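You operate a simulated robot arm through the tools that you are given. There is no shell and no other tool.

You are at the controls of a simulated robot arm. One attempt, no reset.

TASK
Blow the dust off the green cap on the turntable.
Fine: turntable and air knob on till it is clean, both off again; the cap stays there. Where these are worked on the way, their far stop is far enough and under half their travel is too little: air knob.

Only the result counts: the job must be done as asked and must still hold three seconds after the hand-in. Knocking over, shifting, dropping, spilling or breaking anything else fails it. A push-on lid holds only when it is set on centred and level and pressed home; a screw cap is set on level and turned clockwise until tight.

THE ROBOT
A 6-joint arm with a two-finger parallel gripper, fixed in place. Base frame: the origin is at the foot of the arm, x ahead of it, y to its left, z up. Units: cm, rad, N and s.
Its first joint turns from -2.897 to 2.897 rad. Payload 3.91 kg.
The tool frame sits at the grasp point between the pads (the TCP): z along the fingers, y along the line on which they close. The tips reach 3 cm beyond it. Largest opening 11 cm; finger width 2, thickness 1; the body of the gripper, 4.8 by 11.2 cm, starts 5.5 cm behind the TCP.
Orientation is that of the tool frame in the base frame, as a unit quaternion [w, x, y, z]. With the fingers straight down and closing along the base's y, the tool's x points along the base's -x, its y along +y and its z along -z.

THE INTERFACE
- The arm moves only by the tool apply_moves. Its argument "series" is a list of rows, each an object (a shift or turn left out is 0, a gripper value left out holds the last) with "translation": the shift along the tool's x, y, z in units of 20 mm (1.0 is 20 mm), a list of three; "dr": the turn, a rotation vector about the tool's x, y, z in units of 6 degrees (1.0 is 6 degrees), a list of three; "gripper": the opening, from 0 (shut) to 1 (fully open). In form: [{"translation": [tx, ty, tz], "dr": [ax, ay, az], "gripper": gripper}, ...]. A call has 1 to 20 rows; each row shifts and turns the commanded pose from where the row before left it, along the tool's axes as they then stand. A call with a number of a shift or a turn outside -1 to 1 is refused whole. Each row takes 0.2 s and may step no farther than 5 cm and 0.15 rad from the row before; otherwise, or with a gripper value out of range, the whole call is refused. Where a pose cannot be reached the arm comes as near as it can. A force on the tool above 40 N (or 10 N above the force at the start of the call, whichever is more), or a blocked arm, ends the call early, and 0.2 s more pass. Each finger travels about 10.8 cm/s and halts on what it meets, pressing with about 41 N; the grip force reading is that of the motor and also rises with nothing between the fingers. The clock runs only during rows and for 0.2 s after the last one: add rows that do not move to give the fingers time. It gives the time, the measured TCP pose, the force on the tool (base axes), the opening and the grip force at its end, in the units of the frame above (readings bear some noise), with the torque about the TCP (base axes, N m) and any sound that the robot's microphone picked up.
- Cameras (640 x 400 px; columns grow to the right, rows downward): "scene" is fixed at [6.86, 49.84, 161.01]; the picture's right is [-0.61, -0.79, 0.00], its down [-0.46, 0.36, -0.81] and it looks along [0.64, -0.49, -0.58] (base axes); focal length 312 px, centre (320, 200). "wrist" rides on the gripper at [7.2, 1.7, -10.3] in the tool frame; the picture's right is [-0.23, 0.97, 0.00], its down [-0.76, -0.18, -0.62] and it looks along [-0.61, -0.14, 0.78] (tool axes); focal length 222 px, centre (320, 200). There is no depth. A picture from a camera that has moved, and an enlarged one, comes with that camera's place and axes in the base frame and with its lens. The place of the scene camera against the robot may be out by one fixed shift of up to 2.5 cm in any direction.
- camera(camera): a new picture of that camera. No time passes.
- close_up(camera, box): a new picture of the part [left, top, right, bottom] of that camera's present view, enlarged. No time passes.
- hand_in(): hands the job in; it is judged then, once.

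Nothing tells you positions but the pictures and the camera data. Unless the task says otherwise, let go and move clear before handing in.

The tools are called after "Call:" as name(argument=value, ...) on one line, values as JSON. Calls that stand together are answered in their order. apply_moves: Moves the arm, as the interface text tells. Its arguments: {"type":"object","properties":{"series":{"type":"array"}},"required":["series"]} The other tools are called the same way: camera (camera) takes a picture; close_up (camera, box) takes an enlarged picture of a part of a camera's view; hand_in () hands the job in.

At the start:

```text
clock: 0.0
ee_pos: [59.23, -25.97, 113.84]
tool_rot: [0.001, -0.001, 1.0, 0.0]
force: [0.0, -0.3, -0.1]
moment: [-0.02, -0.01, 0.0]
gripper_width: 11.02
gripper_force: 0.0
```

scene: 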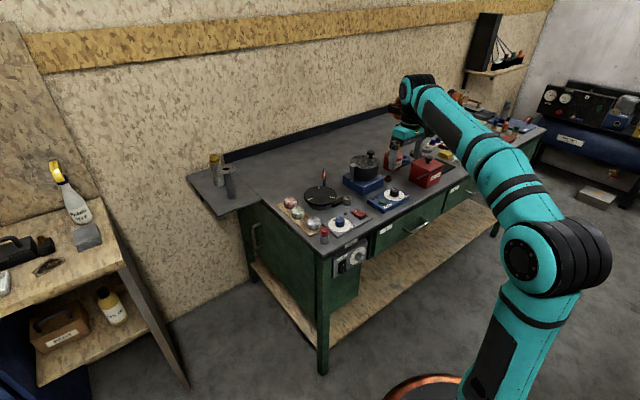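
wrist: 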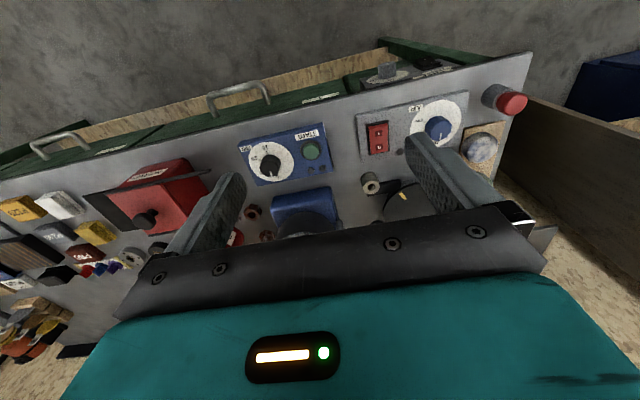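

I see a green workbench with several small devices; I'll look closer to find the turntable, the green cap and the air knob.

Call:
close_up(camera="scene", box=[260, 140, 420, 240])

Call:
close_up(camera="scene", box=[380, 80, 540, 180])

Call:
close_up(camera="wrist", box=[220, 70, 540, 270])

Call:
close_up(camera="scene", box=[310, 220, 390, 270])

```text
4.00 times, centred on (340, 190) of scene
camera zoom: at [6.86, 49.84, 161.01], right [-0.61, -0.79, 0.0], down [-0.46, 0.36, -0.81], along [0.64, -0.49, -0.58], focal length 1250 px, centre (240, 240)
```

zoom: 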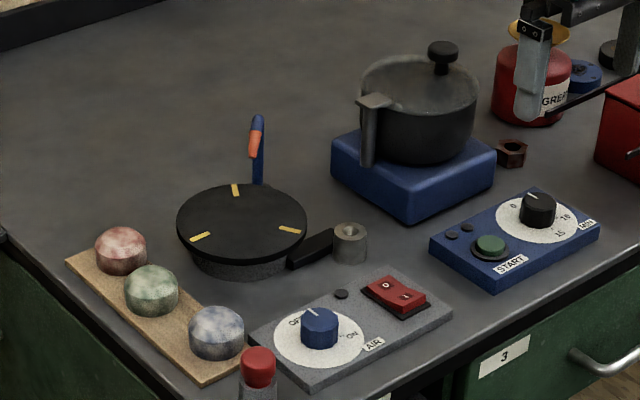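

```text
4.00 times, centred on (460, 130) of scene
camera zoom: at [6.86, 49.84, 161.01], right [-0.61, -0.79, 0.0], down [-0.46, 0.36, -0.81], along [0.64, -0.49, -0.58], focal length 1250 px, centre (-240, 480)
```

zoom: 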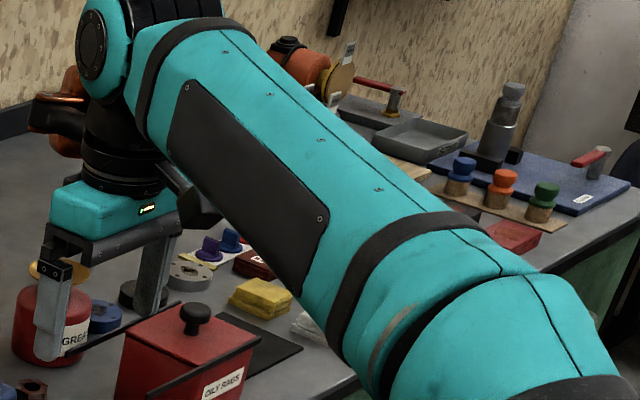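

```text
2.00 times, centred on (380, 170) of wrist
camera zoom: at [51.83, -24.17, 124.14], right [0.23, 0.97, 0.0], down [0.76, -0.18, 0.62], along [0.61, -0.14, -0.78], focal length 444 px, centre (200, 260)
```

zoom: 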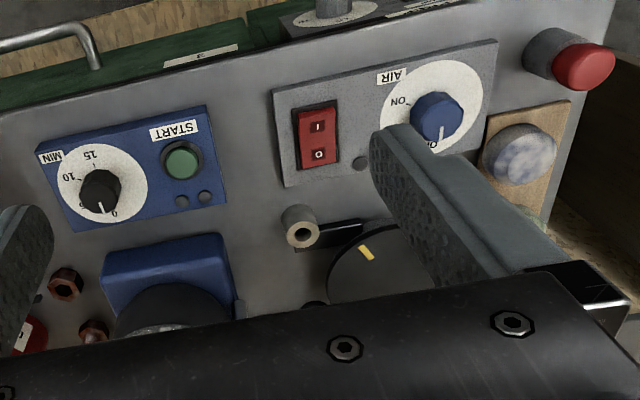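

```text
8.00 times, centred on (350, 245) of scene
camera zoom: at [6.86, 49.84, 161.01], right [-0.61, -0.79, 0.0], down [-0.46, 0.36, -0.81], along [0.64, -0.49, -0.58], focal length 2500 px, centre (80, -160)
```

zoom: 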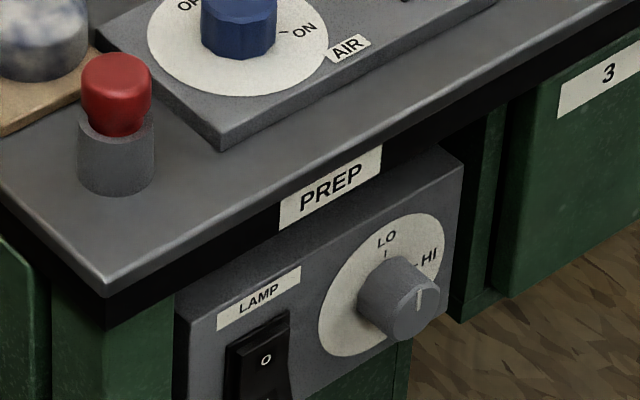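

The air panel (red rocker, blue knob) is near the left front, with the turntable behind it and the dusty red, green and blue caps on a wooden board to its left. I'll move the arm left, staying high, to get a wrist view of that area.

Call:
apply_moves(series=[{"translation": [0, 1, 0]}, {"translation": [0, 1, 0]}, {"translation": [0, 1, 0]}, {"translation": [0, 1, 0]}, {"translation": [0, 1, 0]}, {"translation": [0, 1, 0]}, {"translation": [0, 1, 0]}, {"translation": [0, 1, 0]}, {"translation": [0, 1, 0]}, {"translation": [0, 1, 0]}, {"translation": [0, 0, 0]}])

Call:
camera(camera="wrist")

Call:
camera(camera="scene")

```text
clock: 2.4
ee_pos: [59.2, -5.79, 113.88]
tool_rot: [0.001, -0.001, 1.0, 0.0]
force: [1.0, 0.0, -0.3]
moment: [-0.02, -0.04, -0.02]
gripper_width: 11.01
gripper_force: 0.0
```

```text
taken
camera wrist: at [51.82, -4.05, 124.17], right [0.23, 0.97, 0.0], down [0.76, -0.18, 0.62], along [0.61, -0.14, -0.78], focal length 222 px, centre (320, 200)
```

wrist: 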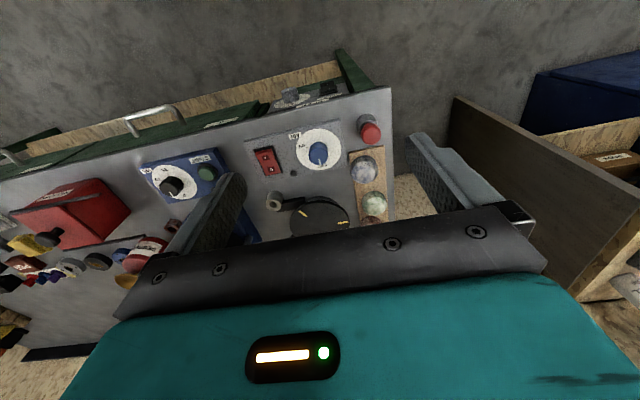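

```text
taken
```

scene: 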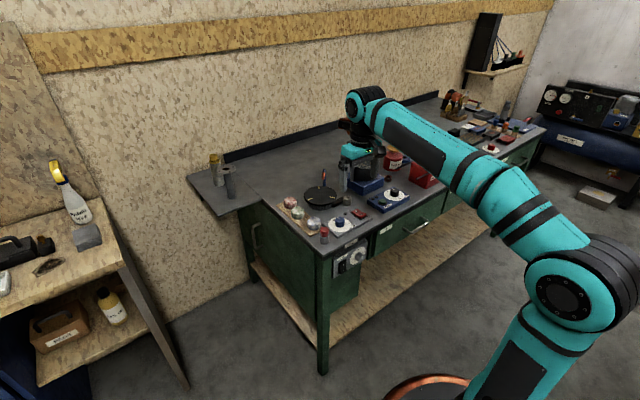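

Call:
close_up(camera="wrist", box=[230, 100, 430, 225])

Call:
close_up(camera="scene", box=[260, 160, 388, 240])

```text
3.20 times, centred on (330, 162) of wrist
camera zoom: at [51.82, -4.05, 124.17], right [0.23, 0.97, 0.0], down [0.76, -0.18, 0.62], along [0.61, -0.14, -0.78], focal length 711 px, centre (288, 320)
```

zoom: 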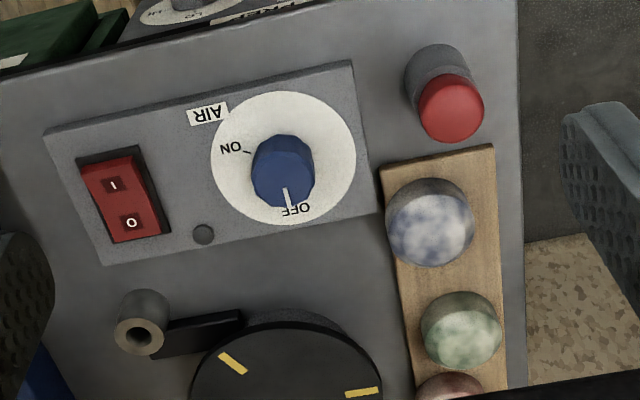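

```text
5.00 times, centred on (324, 200) of scene
camera zoom: at [6.86, 49.84, 161.01], right [-0.61, -0.79, 0.0], down [-0.46, 0.36, -0.81], along [0.64, -0.49, -0.58], focal length 1562 px, centre (300, 200)
```

zoom: 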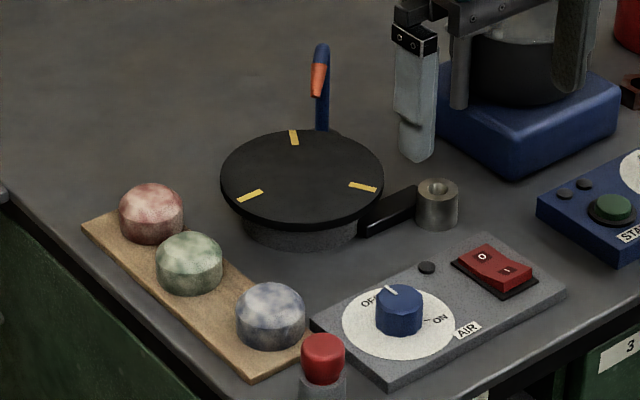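

The bench corner is now visible: the knob reads OFF, ON is clockwise of it, and the turntable and caps lie deeper. I'll move forward for a better view.

Call:
apply_moves(series=[{"translation": [-1, 0, 0]}, {"translation": [-1, 0, 0]}, {"translation": [-1, 0, 0]}, {"translation": [-1, 0, 0]}, {"translation": [-1, 0, 0]}, {"translation": [-1, 0, 0]}, {"translation": [-1, 0, 0]}, {"translation": [0, 0, 0]}])

Call:
camera(camera="wrist")

Call:
close_up(camera="wrist", box=[200, 50, 440, 200])

```text
clock: 4.2
ee_pos: [73.11, -6.06, 113.82]
tool_rot: [0.0, -0.001, 1.0, 0.0]
force: [0.9, 0.5, -0.3]
moment: [0.01, -0.01, 0.05]
gripper_width: 11.0
gripper_force: 0.0
```

```text
taken
camera wrist: at [65.79, -4.21, 124.18], right [0.23, 0.97, 0.0], down [0.76, -0.18, 0.62], along [0.61, -0.14, -0.78], focal length 222 px, centre (320, 200)
```

wrist: 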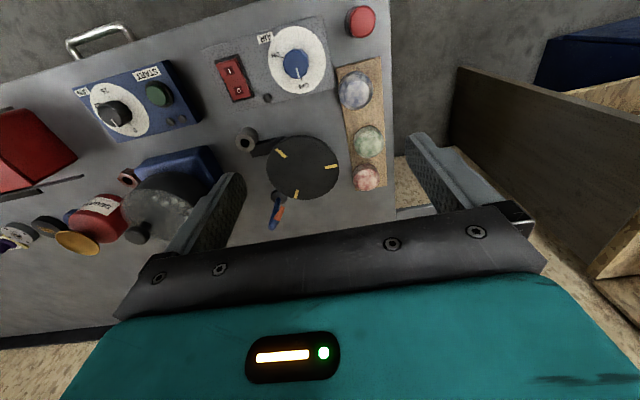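

```text
2.67 times, centred on (320, 125) of wrist
camera zoom: at [65.79, -4.21, 124.18], right [0.23, 0.97, 0.0], down [0.76, -0.18, 0.62], along [0.61, -0.14, -0.78], focal length 592 px, centre (320, 400)
```

zoom: 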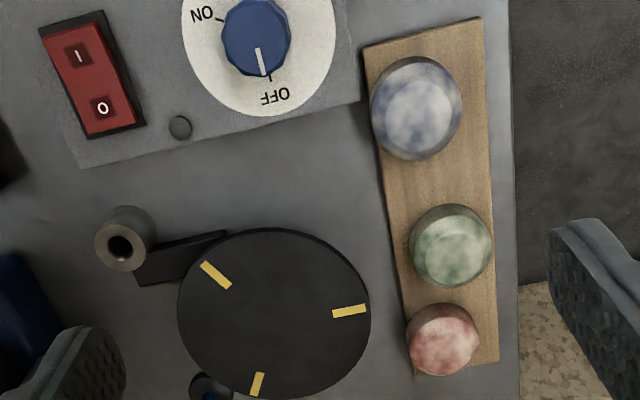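

Call:
close_up(camera="wrist", box=[320, 60, 400, 110])

Call:
close_up(camera="wrist", box=[320, 110, 416, 170])

Call:
close_up(camera="wrist", box=[224, 120, 352, 200])

Call:
close_up(camera="wrist", box=[240, 160, 336, 220])

Call:
close_up(camera="wrist", box=[200, 20, 344, 110])

```text
8.00 times, centred on (360, 85) of wrist
camera zoom: at [65.79, -4.21, 124.18], right [0.23, 0.97, 0.0], down [0.76, -0.18, 0.62], along [0.61, -0.14, -0.78], focal length 1777 px, centre (0, 1120)
```

zoom: 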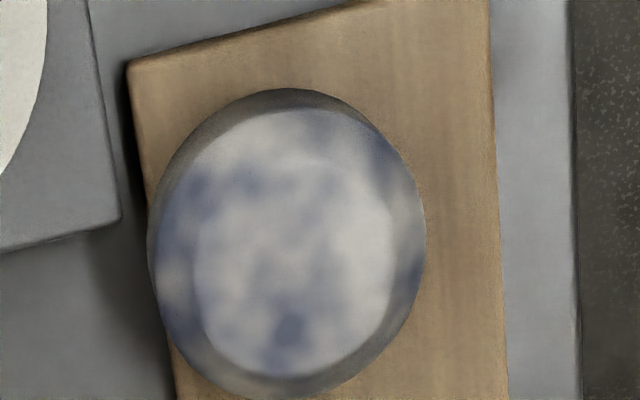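

```text
6.67 times, centred on (368, 140) of wrist
camera zoom: at [65.79, -4.21, 124.18], right [0.23, 0.97, 0.0], down [0.76, -0.18, 0.62], along [0.61, -0.14, -0.78], focal length 1481 px, centre (0, 600)
```

zoom: 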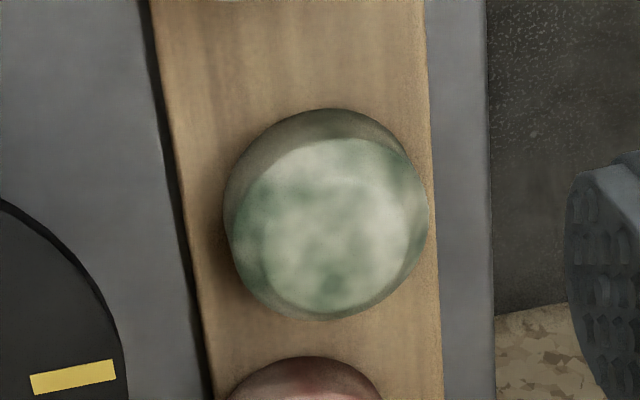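

```text
5.00 times, centred on (288, 160) of wrist
camera zoom: at [65.79, -4.21, 124.18], right [0.23, 0.97, 0.0], down [0.76, -0.18, 0.62], along [0.61, -0.14, -0.78], focal length 1111 px, centre (480, 400)
```

zoom: 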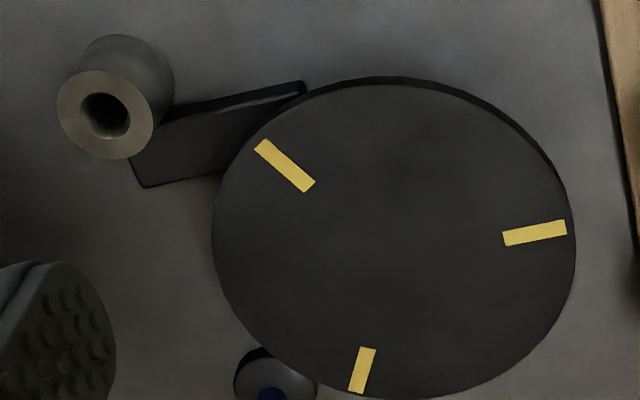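

```text
6.67 times, centred on (288, 190) of wrist
camera zoom: at [65.79, -4.21, 124.18], right [0.23, 0.97, 0.0], down [0.76, -0.18, 0.62], along [0.61, -0.14, -0.78], focal length 1481 px, centre (533, 267)
```

zoom: 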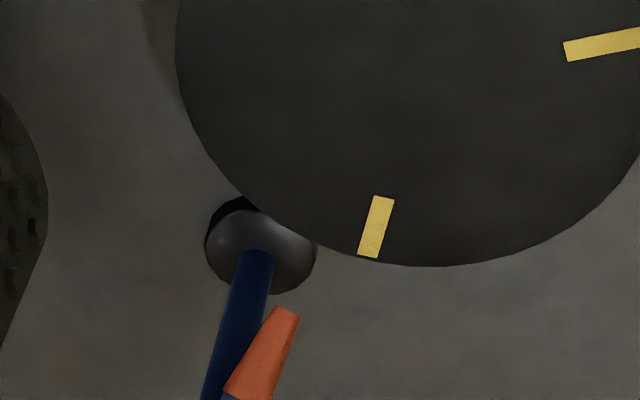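

```text
4.44 times, centred on (272, 65) of wrist
camera zoom: at [65.79, -4.21, 124.18], right [0.23, 0.97, 0.0], down [0.76, -0.18, 0.62], along [0.61, -0.14, -0.78], focal length 987 px, centre (533, 800)
```

zoom: 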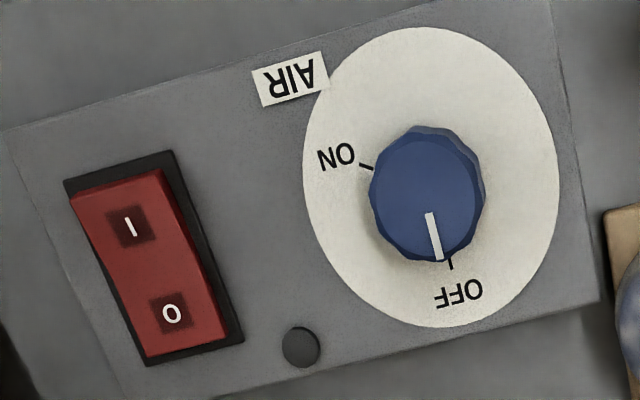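

From two wrist views I place the turntable centre at about (85.3, -11.9, 90.1) and the green cap at about (83.4, 0.2). The knob is at about (69.4, -8.4) and the rocker's I end at about (68.1, -17.9). Next I move above the green cap, with the gripper narrowed to about 7 cm, and check.

Call:
apply_moves(series=[{"translation": [-1, 0.6, 0], "gripper": 0.64}, {"translation": [-1, 0.6, 0]}, {"translation": [-1, 0.6, 0]}, {"translation": [-1, 0.6, 0]}, {"translation": [-1, 0.6, 0]}, {"translation": [-0.15, 0.1, 0]}, {"translation": [0, 0, 1]}, {"translation": [0, 0, 1]}, {"translation": [0, 0, 1]}, {"translation": [0, 0, 1]}, {"translation": [0, 0, 1]}, {"translation": [0, 0, 1]}, {"translation": [0, 0, 0]}])

Call:
camera(camera="wrist")

Call:
close_up(camera="wrist", box=[160, 0, 480, 200])

Call:
close_up(camera="scene", box=[260, 140, 388, 220])

```text
clock: 7.0
ee_pos: [83.44, 0.22, 101.87]
tool_rot: [0.0, -0.001, 1.0, 0.0]
force: [-0.6, 0.6, 0.2]
moment: [0.0, 0.02, 0.01]
gripper_width: 7.03
gripper_force: 0.0
```

```text
taken
camera wrist: at [76.12, 1.96, 112.14], right [0.23, 0.97, 0.0], down [0.76, -0.18, 0.62], along [0.61, -0.14, -0.78], focal length 222 px, centre (320, 200)
```

wrist: 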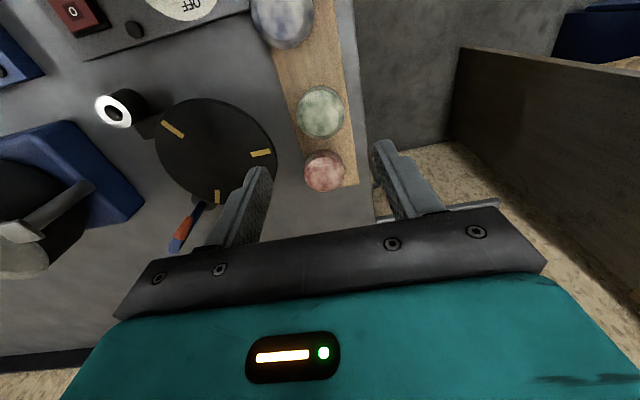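

```text
2.00 times, centred on (320, 100) of wrist
camera zoom: at [76.12, 1.96, 112.14], right [0.23, 0.97, 0.0], down [0.76, -0.18, 0.62], along [0.61, -0.14, -0.78], focal length 444 px, centre (320, 400)
```

zoom: 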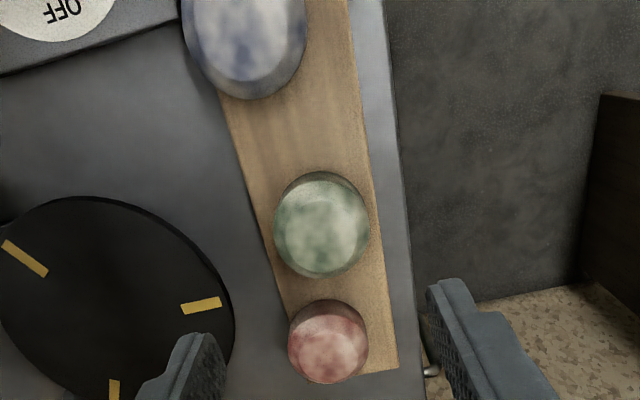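

```text
5.00 times, centred on (324, 180) of scene
camera zoom: at [6.86, 49.84, 161.01], right [-0.61, -0.79, 0.0], down [-0.46, 0.36, -0.81], along [0.64, -0.49, -0.58], focal length 1562 px, centre (300, 300)
```

zoom: 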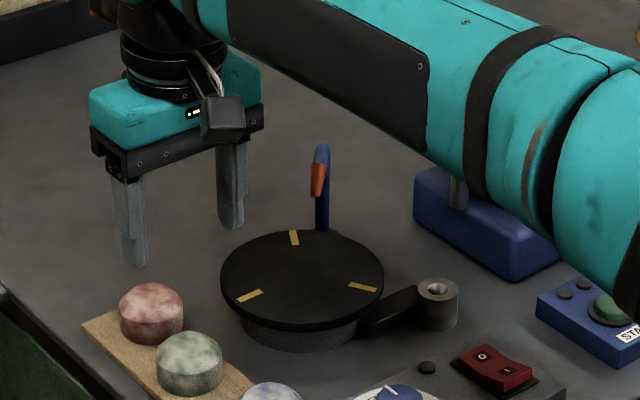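

The cap is confirmed at about (83.35, 0.3), between the open fingers. I'll descend around it in two stages, keeping the fingertips above the board.

Call:
apply_moves(series=[{"translation": [0, 0.05, 1]}, {"translation": [0, 0, 1]}, {"translation": [0, 0, 1]}, {"translation": [0, 0, 1]}, {"translation": [0, 0, 0.9]}, {"translation": [0, 0, 0.5]}, {"translation": [0, 0, 0]}])

Call:
camera(camera="wrist")

Call:
close_up(camera="scene", box=[260, 160, 360, 222])

```text
clock: 8.6
ee_pos: [83.51, 0.43, 91.07]
tool_rot: [0.0, -0.001, 1.0, 0.0]
force: [1.2, 0.2, 0.1]
moment: [0.0, 0.02, 0.02]
gripper_width: 7.05
gripper_force: 0.0
```

```text
taken
camera wrist: at [76.09, 2.14, 101.41], right [0.23, 0.97, 0.0], down [0.76, -0.18, 0.62], along [0.61, -0.14, -0.78], focal length 222 px, centre (320, 200)
```

wrist: 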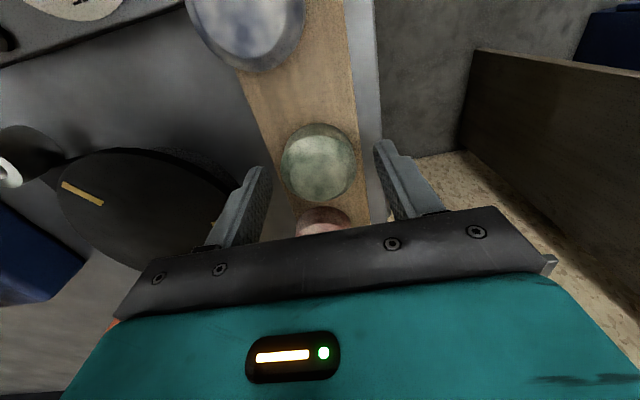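

```text
6.40 times, centred on (310, 191) of scene
camera zoom: at [6.86, 49.84, 161.01], right [-0.61, -0.79, 0.0], down [-0.46, 0.36, -0.81], along [0.64, -0.49, -0.58], focal length 2000 px, centre (384, 258)
```

zoom: 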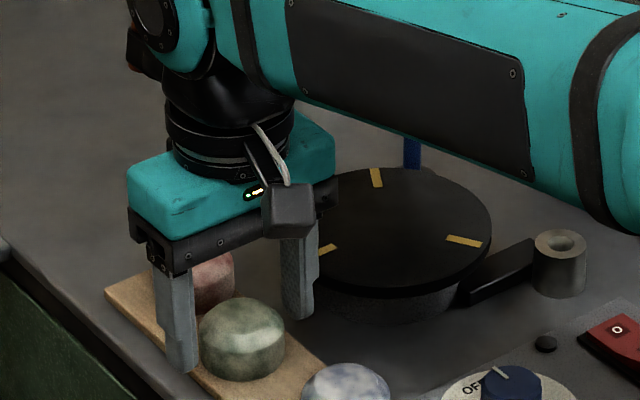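

The fingers straddle the green cap cleanly. I'll lower the last centimetre and close on it.

Call:
apply_moves(series=[{"translation": [0.04, 0, 0.4]}, {"translation": [0, 0, 0.12]}, {"translation": [0, 0, 0]}, {"gripper": 0.3}, {"gripper": 0.3}, {"gripper": 0.3}])

Call:
camera(camera="wrist")

Call:
close_up(camera="scene", box=[260, 160, 360, 222])

```text
clock: 10.0
ee_pos: [83.33, 0.36, 90.11]
tool_rot: [0.001, -0.002, 1.0, 0.001]
force: [-0.8, -0.9, 1.0]
moment: [-0.04, 0.01, 0.05]
gripper_width: 4.86
gripper_force: 41.1
```

```text
taken
camera wrist: at [76.06, 2.22, 100.44], right [0.23, 0.97, 0.0], down [0.76, -0.18, 0.62], along [0.61, -0.14, -0.78], focal length 222 px, centre (320, 200)
```

wrist: 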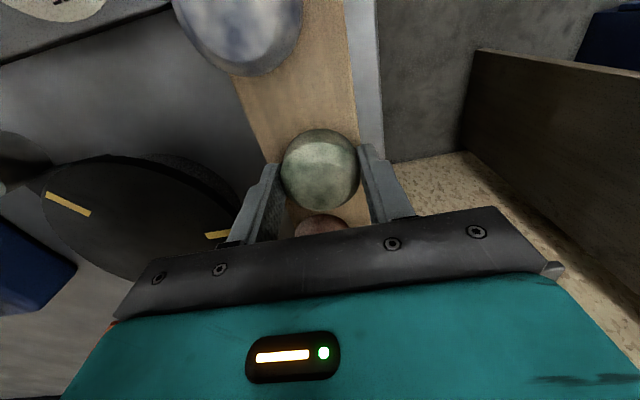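

```text
6.40 times, centred on (310, 191) of scene
camera zoom: at [6.86, 49.84, 161.01], right [-0.61, -0.79, 0.0], down [-0.46, 0.36, -0.81], along [0.64, -0.49, -0.58], focal length 2000 px, centre (384, 258)
```

zoom: 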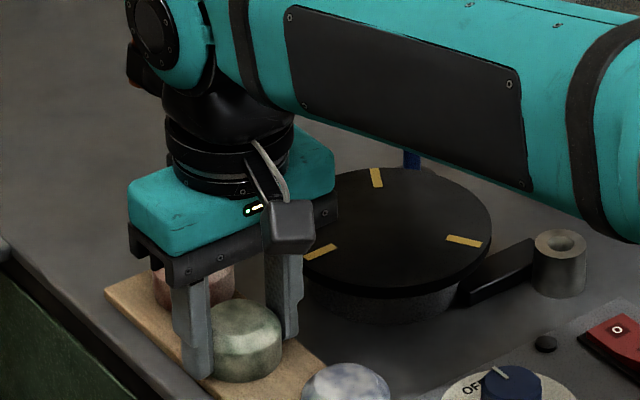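

The cap is gripped at 4.86 cm wide. I'll lift it and check.

Call:
apply_moves(series=[{"translation": [0, 0, -0.5]}, {"translation": [0, 0, -1]}, {"translation": [0, 0, -1]}, {"translation": [0, 0, -1]}, {"translation": [0, 0, -1]}, {"translation": [0, 0, 0]}])

Call:
camera(camera="wrist")

Call:
close_up(camera="scene", box=[260, 150, 376, 222])

```text
clock: 11.4
ee_pos: [83.39, 0.58, 98.97]
tool_rot: [0.001, -0.001, 1.0, 0.0]
force: [-0.1, -0.7, -2.3]
moment: [0.03, 0.0, 0.02]
gripper_width: 4.89
gripper_force: 40.8
```

```text
taken
camera wrist: at [76.14, 2.25, 109.28], right [0.23, 0.97, 0.0], down [0.76, -0.18, 0.62], along [0.61, -0.14, -0.78], focal length 222 px, centre (320, 200)
```

wrist: 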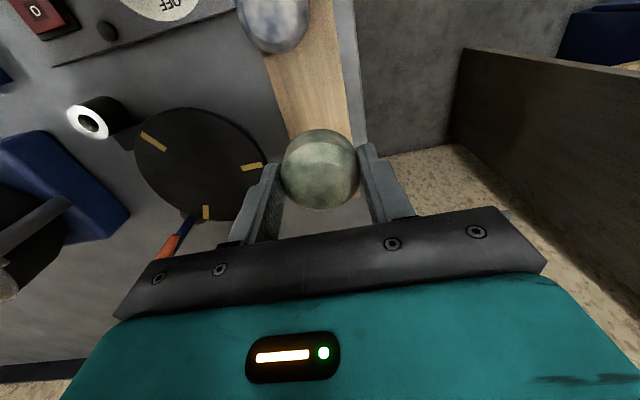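

```text
5.52 times, centred on (318, 186) of scene
camera zoom: at [6.86, 49.84, 161.01], right [-0.61, -0.79, 0.0], down [-0.46, 0.36, -0.81], along [0.64, -0.49, -0.58], focal length 1724 px, centre (331, 277)
```

zoom: 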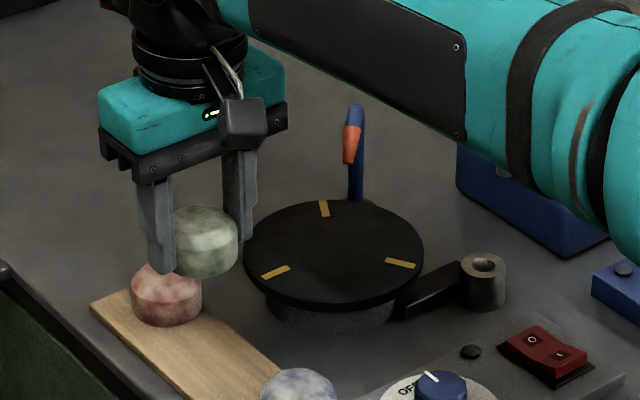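

The cap is held level. The turntable marks now give a centre of about (85.4, -11.95). I'll carry the cap over it.

Call:
apply_moves(series=[{"translation": [-0.2, -1, 0]}, {"translation": [-0.2, -1, 0]}, {"translation": [-0.2, -1, 0]}, {"translation": [-0.2, -1, 0]}, {"translation": [-0.2, -1, 0]}, {"translation": [0, -1, 0]}, {"translation": [0, -0.22, 0]}, {"translation": [0, 0, 0]}])

Call:
camera(camera="wrist")

Call:
close_up(camera="scene", box=[260, 140, 388, 220])

```text
clock: 13.2
ee_pos: [85.36, -12.16, 98.87]
tool_rot: [0.0, -0.001, 1.0, 0.0]
force: [0.4, -0.3, -1.2]
moment: [0.02, -0.02, -0.04]
gripper_width: 4.88
gripper_force: 41.0
```

```text
taken
camera wrist: at [78.04, -10.29, 109.27], right [0.23, 0.97, 0.0], down [0.76, -0.18, 0.62], along [0.61, -0.14, -0.78], focal length 222 px, centre (320, 200)
```

wrist: 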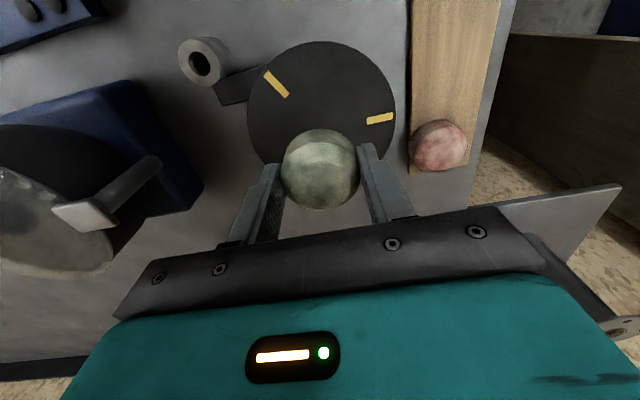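

```text
5.00 times, centred on (324, 180) of scene
camera zoom: at [6.86, 49.84, 161.01], right [-0.61, -0.79, 0.0], down [-0.46, 0.36, -0.81], along [0.64, -0.49, -0.58], focal length 1562 px, centre (300, 300)
```

zoom: 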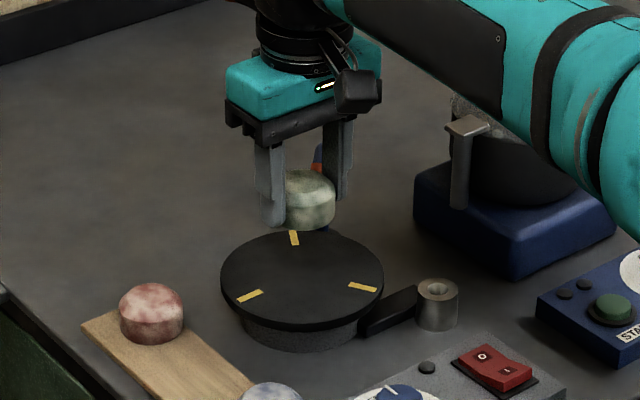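

The cap is above the turntable centre. I'll lower it to just above the disc, then creep down.

Call:
apply_moves(series=[{"translation": [0, 0.03, 1]}, {"translation": [0, 0, 0.9]}, {"translation": [0, 0, 0.3]}, {"translation": [0, 0, 0]}])

Call:
close_up(camera="scene", box=[284, 165, 364, 215])

Call:
camera(camera="wrist")

```text
clock: 14.2
ee_pos: [85.36, -11.97, 94.62]
tool_rot: [0.001, -0.001, 1.0, 0.0]
force: [-0.4, -0.8, -1.8]
moment: [0.01, 0.03, -0.01]
gripper_width: 4.87
gripper_force: 40.7
```

```text
8.00 times, centred on (324, 190) of scene
camera zoom: at [6.86, 49.84, 161.01], right [-0.61, -0.79, 0.0], down [-0.46, 0.36, -0.81], along [0.64, -0.49, -0.58], focal length 2500 px, centre (288, 280)
```

zoom: 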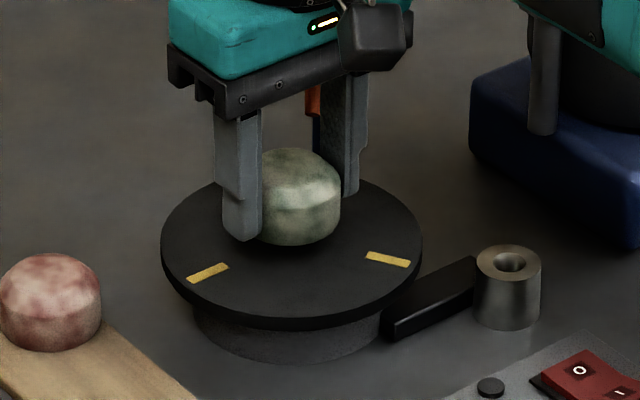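

```text
taken
camera wrist: at [78.05, -10.12, 104.91], right [0.23, 0.97, 0.0], down [0.76, -0.18, 0.62], along [0.61, -0.14, -0.78], focal length 222 px, centre (320, 200)
```

wrist: 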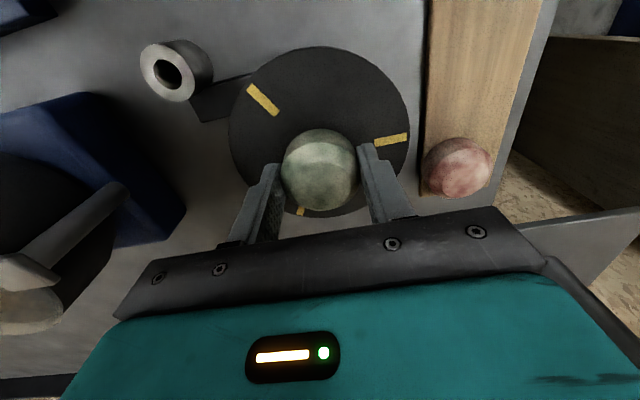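

Call:
apply_moves(series=[{"translation": [0, 0, 0.1]}, {"translation": [0, 0, 0.1]}, {"translation": [0, 0, 0.1]}, {"translation": [0, 0, 0.05]}, {"translation": [0, 0, 0]}])

Call:
close_up(camera="scene", box=[300, 175, 348, 205])

```text
clock: 15.4
ee_pos: [85.45, -11.91, 93.8]
tool_rot: [0.001, -0.001, 1.0, 0.0]
force: [0.7, 0.1, -1.7]
moment: [0.0, -0.02, -0.01]
gripper_width: 4.86
gripper_force: 41.6
```

```text
13.33 times, centred on (324, 190) of scene
camera zoom: at [6.86, 49.84, 161.01], right [-0.61, -0.79, 0.0], down [-0.46, 0.36, -0.81], along [0.64, -0.49, -0.58], focal length 4167 px, centre (267, 333)
```

zoom: 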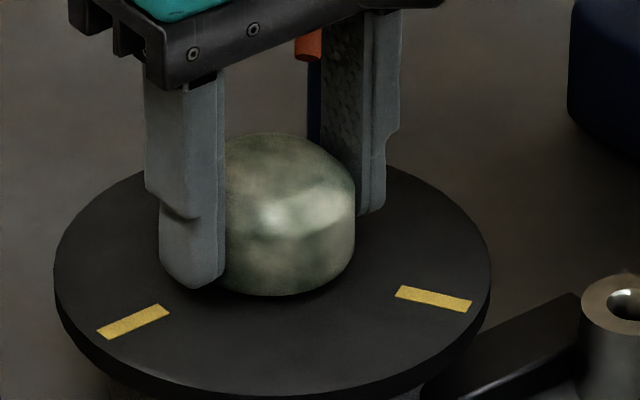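

Call:
apply_moves(series=[{"translation": [0, 0, 0.05]}, {"translation": [0, 0, 0.05]}, {"translation": [0, 0, 0]}])

Call:
close_up(camera="scene", box=[300, 175, 348, 205])

```text
clock: 16.2
ee_pos: [85.46, -11.93, 93.69]
tool_rot: [0.0, -0.002, 1.0, 0.0]
force: [-0.3, 1.0, -2.0]
moment: [-0.01, -0.03, 0.0]
gripper_width: 4.86
gripper_force: 40.9
```

```text
13.33 times, centred on (324, 190) of scene
camera zoom: at [6.86, 49.84, 161.01], right [-0.61, -0.79, 0.0], down [-0.46, 0.36, -0.81], along [0.64, -0.49, -0.58], focal length 4167 px, centre (267, 333)
```

zoom: 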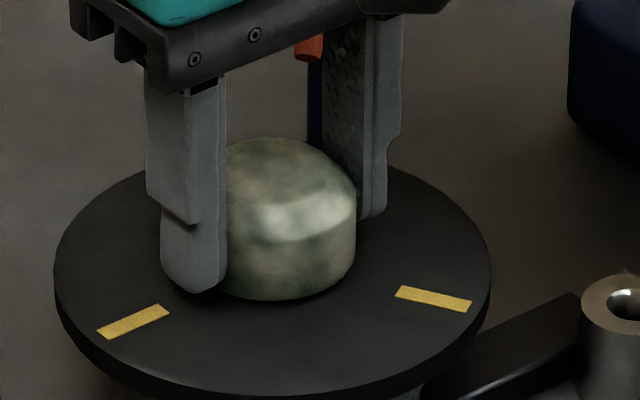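

Call:
apply_moves(series=[{"translation": [0, 0, 0.05]}, {"translation": [0, 0, 0.05]}, {"translation": [0, 0, 0]}])

Call:
close_up(camera="scene", box=[300, 175, 348, 205])

```text
clock: 17.0
ee_pos: [85.36, -11.92, 93.58]
tool_rot: [0.0, -0.001, 1.0, 0.001]
force: [0.5, 0.0, -1.9]
moment: [0.03, -0.01, 0.02]
gripper_width: 4.84
gripper_force: 41.1
```

```text
13.33 times, centred on (324, 190) of scene
camera zoom: at [6.86, 49.84, 161.01], right [-0.61, -0.79, 0.0], down [-0.46, 0.36, -0.81], along [0.64, -0.49, -0.58], focal length 4167 px, centre (267, 333)
```

zoom: 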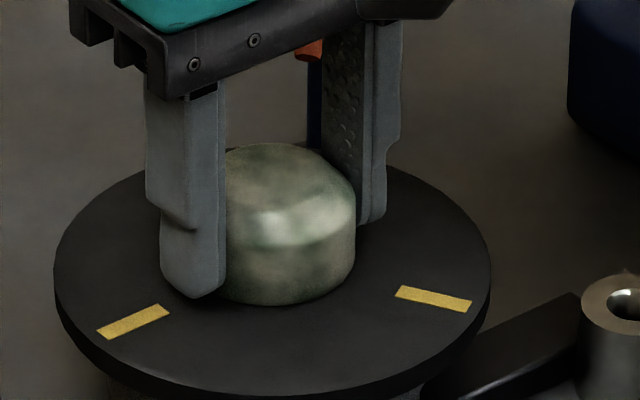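

Call:
apply_moves(series=[{"translation": [0, 0, 0.05]}, {"translation": [0, 0, 0.05]}, {"translation": [0, 0, 0]}])

Call:
close_up(camera="scene", box=[300, 175, 348, 205])

```text
clock: 17.8
ee_pos: [85.41, -12.01, 93.44]
tool_rot: [0.002, 0.0, 1.0, 0.001]
force: [4.2, -1.7, 21.6]
moment: [-0.01, 0.23, -0.04]
gripper_width: 4.87
gripper_force: 41.6
```

```text
13.33 times, centred on (324, 190) of scene
camera zoom: at [6.86, 49.84, 161.01], right [-0.61, -0.79, 0.0], down [-0.46, 0.36, -0.81], along [0.64, -0.49, -0.58], focal length 4167 px, centre (267, 333)
```

zoom: 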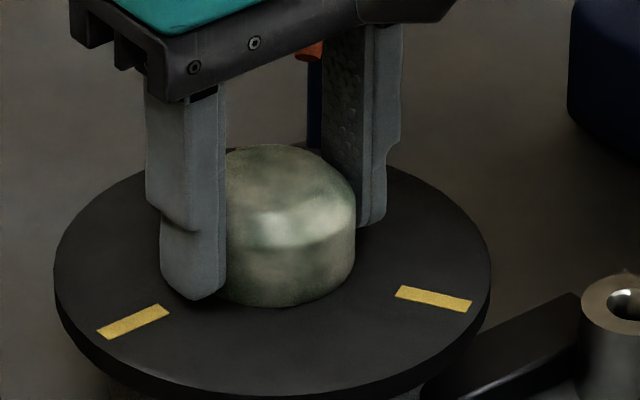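

The cap is seated on the disc, with contact force felt. I'll ease off 1 mm, open and lift away.

Call:
apply_moves(series=[{"translation": [0, 0, -0.05]}, {"translation": [0, 0, 0], "gripper": 0.62}, {"translation": [0, 0, 0]}, {"translation": [0, 0, 0]}, {"translation": [0, 0, -0.5]}, {"translation": [0, 0, -1]}, {"translation": [0, 0, -1]}, {"translation": [0, 0, -1]}, {"translation": [0, 0, -1]}, {"translation": [0, 0, -1]}, {"translation": [0, 0, 0]}])

Call:
camera(camera="wrist")

Call:
close_up(camera="wrist", box=[220, 60, 420, 185])

Call:
close_up(camera="scene", box=[284, 165, 364, 215])

```text
clock: 20.2
ee_pos: [85.47, -11.92, 104.46]
tool_rot: [0.001, -0.002, 1.0, 0.001]
force: [-0.7, 0.4, 0.8]
moment: [0.0, 0.01, -0.01]
gripper_width: 6.82
gripper_force: 0.1
```

```text
taken
camera wrist: at [78.14, -10.11, 114.79], right [0.23, 0.97, 0.0], down [0.76, -0.18, 0.62], along [0.61, -0.14, -0.78], focal length 222 px, centre (320, 200)
```

wrist: 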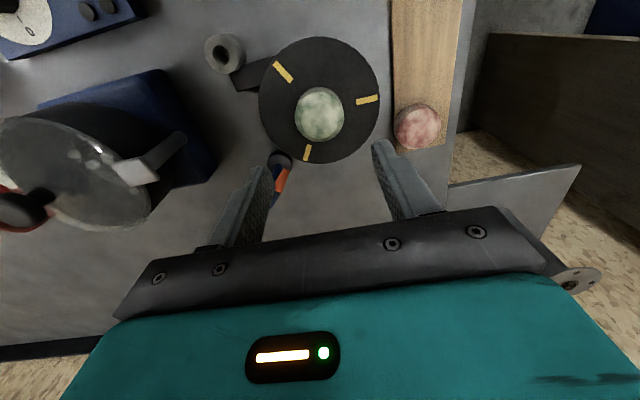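

```text
3.20 times, centred on (320, 122) of wrist
camera zoom: at [78.14, -10.11, 114.79], right [0.23, 0.97, 0.0], down [0.76, -0.18, 0.62], along [0.61, -0.14, -0.78], focal length 711 px, centre (320, 448)
```

zoom: 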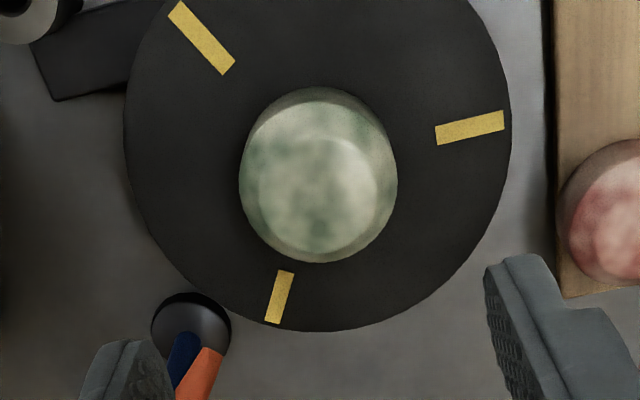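

```text
8.00 times, centred on (324, 190) of scene
camera zoom: at [6.86, 49.84, 161.01], right [-0.61, -0.79, 0.0], down [-0.46, 0.36, -0.81], along [0.64, -0.49, -0.58], focal length 2500 px, centre (288, 280)
```

zoom: 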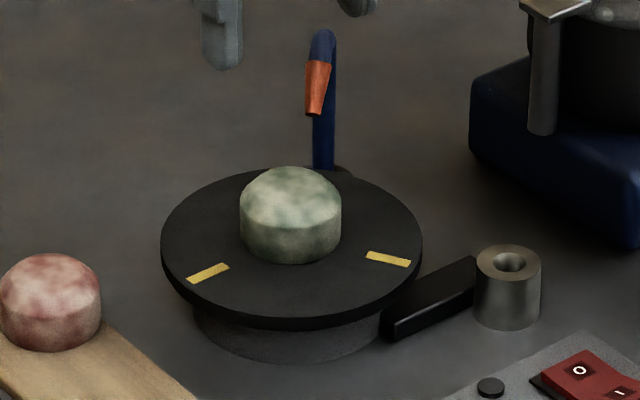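

The green cap now stands centred on the turntable. Next I close the fingers and move over the I end of the red rocker, the turntable switch.

Call:
apply_moves(series=[{"translation": [0.976, -0.332, 0], "gripper": 0.0}, {"translation": [0.976, -0.332, 0]}, {"translation": [0.976, -0.332, 0]}, {"translation": [0.976, -0.332, 0]}, {"translation": [0.976, -0.332, 0]}, {"translation": [0.976, -0.332, 0]}, {"translation": [0.976, -0.332, 0]}, {"translation": [0.976, -0.332, 0]}, {"translation": [0.976, -0.332, 0]}, {"translation": [0, 0, 1]}, {"translation": [0, 0, 1]}, {"translation": [0, 0, 1]}, {"translation": [0, 0, 0]}])

Call:
camera(camera="wrist")

Call:
close_up(camera="wrist", box=[240, 60, 400, 160])

Call:
close_up(camera="scene", box=[310, 175, 406, 235])

```text
clock: 23.0
ee_pos: [67.83, -17.82, 98.46]
tool_rot: [0.001, -0.001, 1.0, 0.0]
force: [0.0, 0.1, 0.3]
moment: [-0.02, 0.01, -0.01]
gripper_width: 0.0
gripper_force: 37.9
```

```text
taken
camera wrist: at [60.4, -16.0, 108.75], right [0.23, 0.97, 0.0], down [0.76, -0.18, 0.62], along [0.61, -0.14, -0.78], focal length 222 px, centre (320, 200)
```

wrist: 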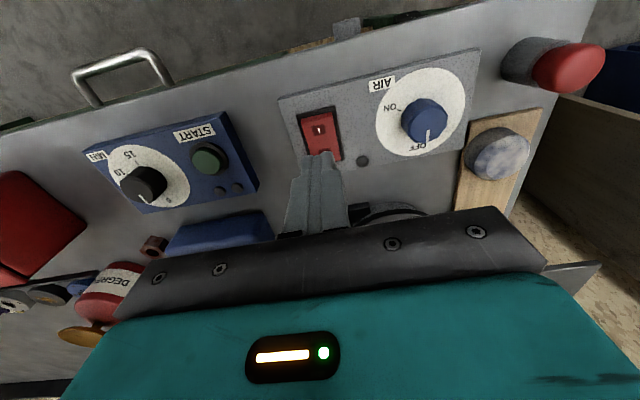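

```text
4.00 times, centred on (320, 110) of wrist
camera zoom: at [60.4, -16.0, 108.75], right [0.23, 0.97, 0.0], down [0.76, -0.18, 0.62], along [0.61, -0.14, -0.78], focal length 888 px, centre (320, 560)
```

zoom: 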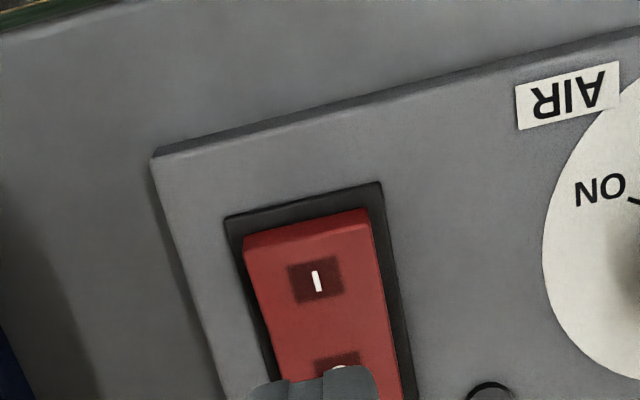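

```text
6.67 times, centred on (358, 205) of scene
camera zoom: at [6.86, 49.84, 161.01], right [-0.61, -0.79, 0.0], down [-0.46, 0.36, -0.81], along [0.64, -0.49, -0.58], focal length 2083 px, centre (67, 167)
```

zoom: 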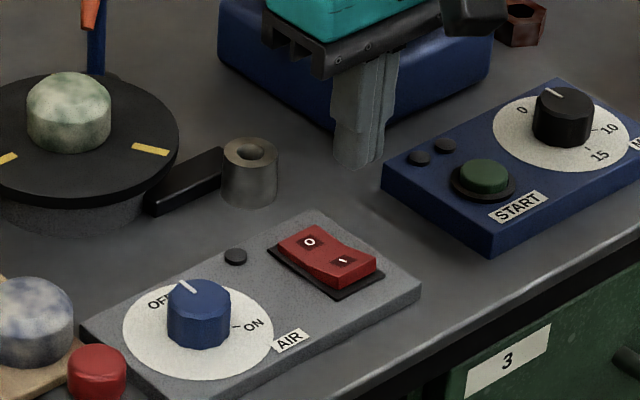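

The fingertip lines up with the I end of the rocker. I'll descend to just above it and then press gently.

Call:
apply_moves(series=[{"translation": [0, -0.03, 1]}, {"translation": [0, 0, 1]}, {"translation": [0, 0, 1]}, {"translation": [0, 0, 0.35]}, {"translation": [0, 0, 0]}])

Call:
close_up(camera="wrist", box=[240, 100, 400, 200])

Call:
close_up(camera="scene", box=[330, 185, 394, 225])

```text
clock: 24.2
ee_pos: [67.9, -17.88, 91.5]
tool_rot: [0.001, -0.001, 1.0, 0.0]
force: [-0.6, 0.5, -0.2]
moment: [-0.01, 0.01, 0.01]
gripper_width: 0.0
gripper_force: 37.5
```

```text
4.00 times, centred on (320, 150) of wrist
camera zoom: at [60.59, -16.08, 101.87], right [0.23, 0.97, 0.0], down [0.76, -0.18, 0.62], along [0.61, -0.14, -0.78], focal length 888 px, centre (320, 400)
```

zoom: 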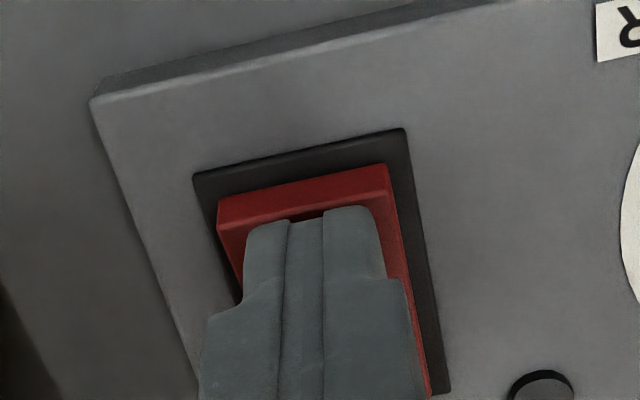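

```text
10.00 times, centred on (362, 205) of scene
camera zoom: at [6.86, 49.84, 161.01], right [-0.61, -0.79, 0.0], down [-0.46, 0.36, -0.81], along [0.64, -0.49, -0.58], focal length 3125 px, centre (-100, 150)
```

zoom: 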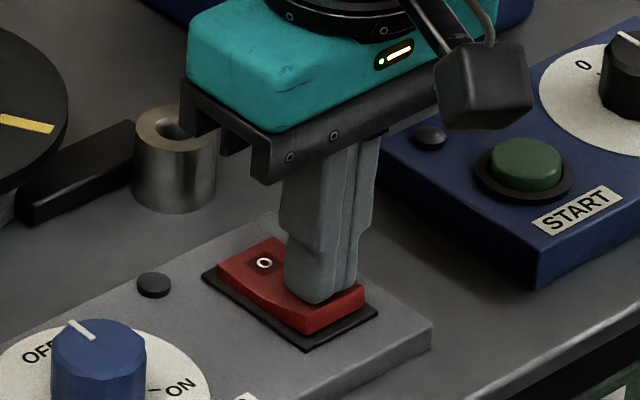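

Call:
apply_moves(series=[{"translation": [0, 0, 0.1]}, {"translation": [0, 0, 0.1]}, {"translation": [0, 0, 0.1]}, {"translation": [0, 0, 0]}])

Call:
close_up(camera="scene", box=[330, 185, 394, 225])

```text
clock: 25.2
ee_pos: [67.92, -17.99, 91.19]
tool_rot: [0.002, -0.002, 1.0, 0.0]
force: [1.9, 0.9, 18.6]
moment: [0.05, -0.24, -0.09]
gripper_width: 0.0
gripper_force: 38.0
```

```text
10.00 times, centred on (362, 205) of scene
camera zoom: at [6.86, 49.84, 161.01], right [-0.61, -0.79, 0.0], down [-0.46, 0.36, -0.81], along [0.64, -0.49, -0.58], focal length 3125 px, centre (-100, 150)
```

zoom: 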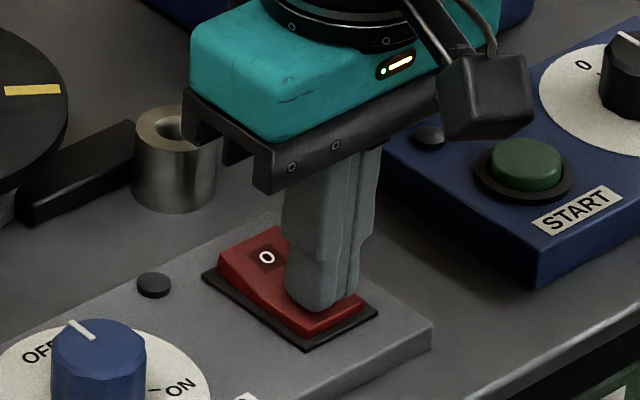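

The rocker has flipped to I and the yellow mark has begun to move. I'll lift off and check that it is turning.

Call:
apply_moves(series=[{"translation": [0, 0, -0.5]}, {"translation": [0, 0, -1]}, {"translation": [0, 0, -1]}, {"translation": [0, 0, -1]}, {"translation": [0, 0, 0]}])

Call:
close_up(camera="scene", box=[290, 170, 402, 240])

```text
clock: 26.4
ee_pos: [67.9, -18.02, 98.19]
tool_rot: [0.001, -0.003, 1.0, 0.0]
force: [-0.3, -0.5, 0.5]
moment: [0.0, 0.04, 0.02]
gripper_width: 0.02
gripper_force: 37.7
```

```text
5.71 times, centred on (346, 205) of scene
camera zoom: at [6.86, 49.84, 161.01], right [-0.61, -0.79, 0.0], down [-0.46, 0.36, -0.81], along [0.64, -0.49, -0.58], focal length 1786 px, centre (171, 171)
```

zoom: 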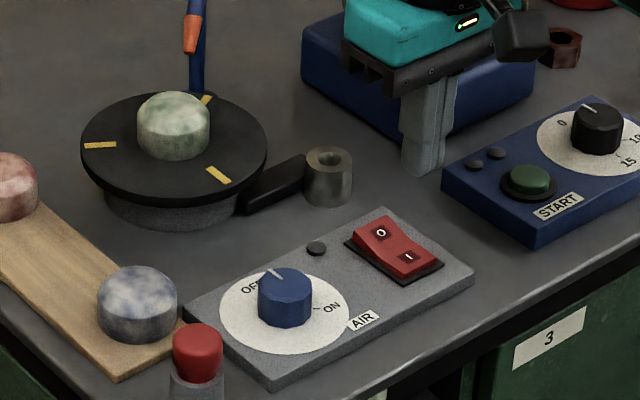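

The turntable is spinning. Next I move over the air knob, open the gripper and pre-rotate it 60° counter-clockwise, so that I can turn the knob about 120° clockwise.

Call:
apply_moves(series=[{"translation": [-0.15, 0.956, 0], "gripper": 0.52}, {"translation": [-0.15, 0.956, 0]}, {"translation": [-0.15, 0.956, 0]}, {"translation": [-0.15, 0.956, 0]}, {"translation": [-0.15, 0.956, 0]}, {"dr": [0, 0, -1]}, {"dr": [0, 0, -1]}, {"dr": [0, 0, -1]}, {"dr": [0, 0, -1]}, {"dr": [0, 0, -1]}, {"dr": [0, 0, -1]}, {"dr": [0, 0, -1]}, {"dr": [0, 0, -1]}, {"dr": [0, 0, -1]}, {"dr": [0, 0, -1]}, {"dr": [0, 0, 0]}])

Call:
camera(camera="wrist")

Call:
close_up(camera="scene", box=[290, 170, 402, 240])

```text
clock: 29.8
ee_pos: [69.3, -8.47, 98.06]
tool_rot: [0.001, -0.502, 0.865, -0.001]
force: [-0.3, 0.3, -0.4]
moment: [0.01, 0.02, 0.01]
gripper_width: 5.73
gripper_force: 0.0
```

```text
taken
camera wrist: at [64.17, -13.79, 108.44], right [-0.73, 0.68, 0.0], down [0.53, 0.57, 0.62], along [0.43, 0.46, -0.78], focal length 222 px, centre (320, 200)
```

wrist: 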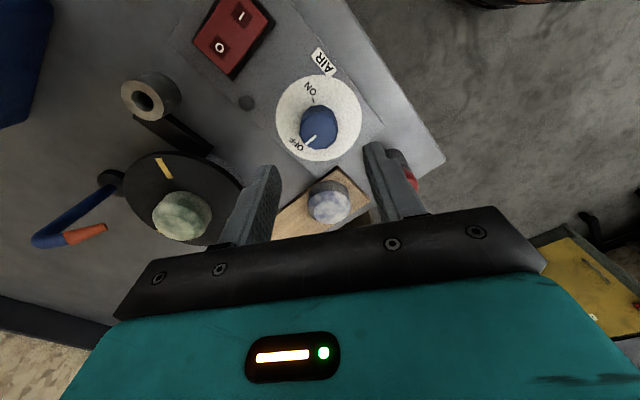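

```text
5.71 times, centred on (346, 205) of scene
camera zoom: at [6.86, 49.84, 161.01], right [-0.61, -0.79, 0.0], down [-0.46, 0.36, -0.81], along [0.64, -0.49, -0.58], focal length 1786 px, centre (171, 171)
```

zoom: 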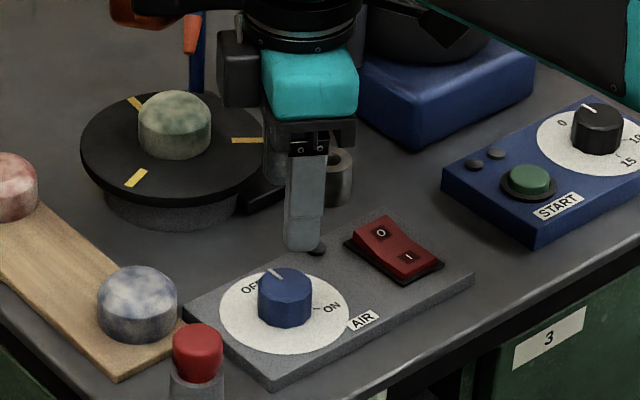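

Call:
close_up(camera="wrist", box=[240, 70, 400, 170])

```text
4.00 times, centred on (320, 120) of wrist
camera zoom: at [64.17, -13.79, 108.44], right [-0.73, 0.68, 0.0], down [0.53, 0.57, 0.62], along [0.43, 0.46, -0.78], focal length 888 px, centre (320, 520)
```

zoom: 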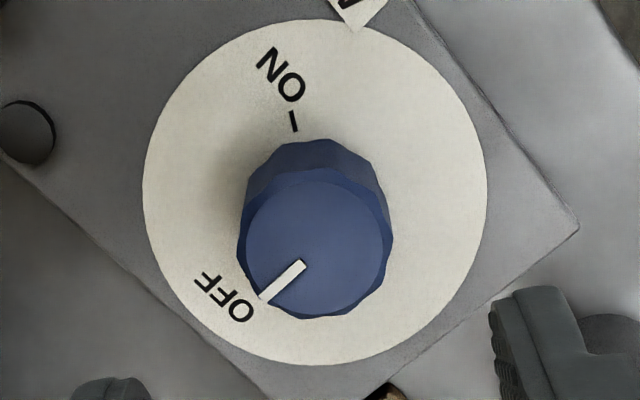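

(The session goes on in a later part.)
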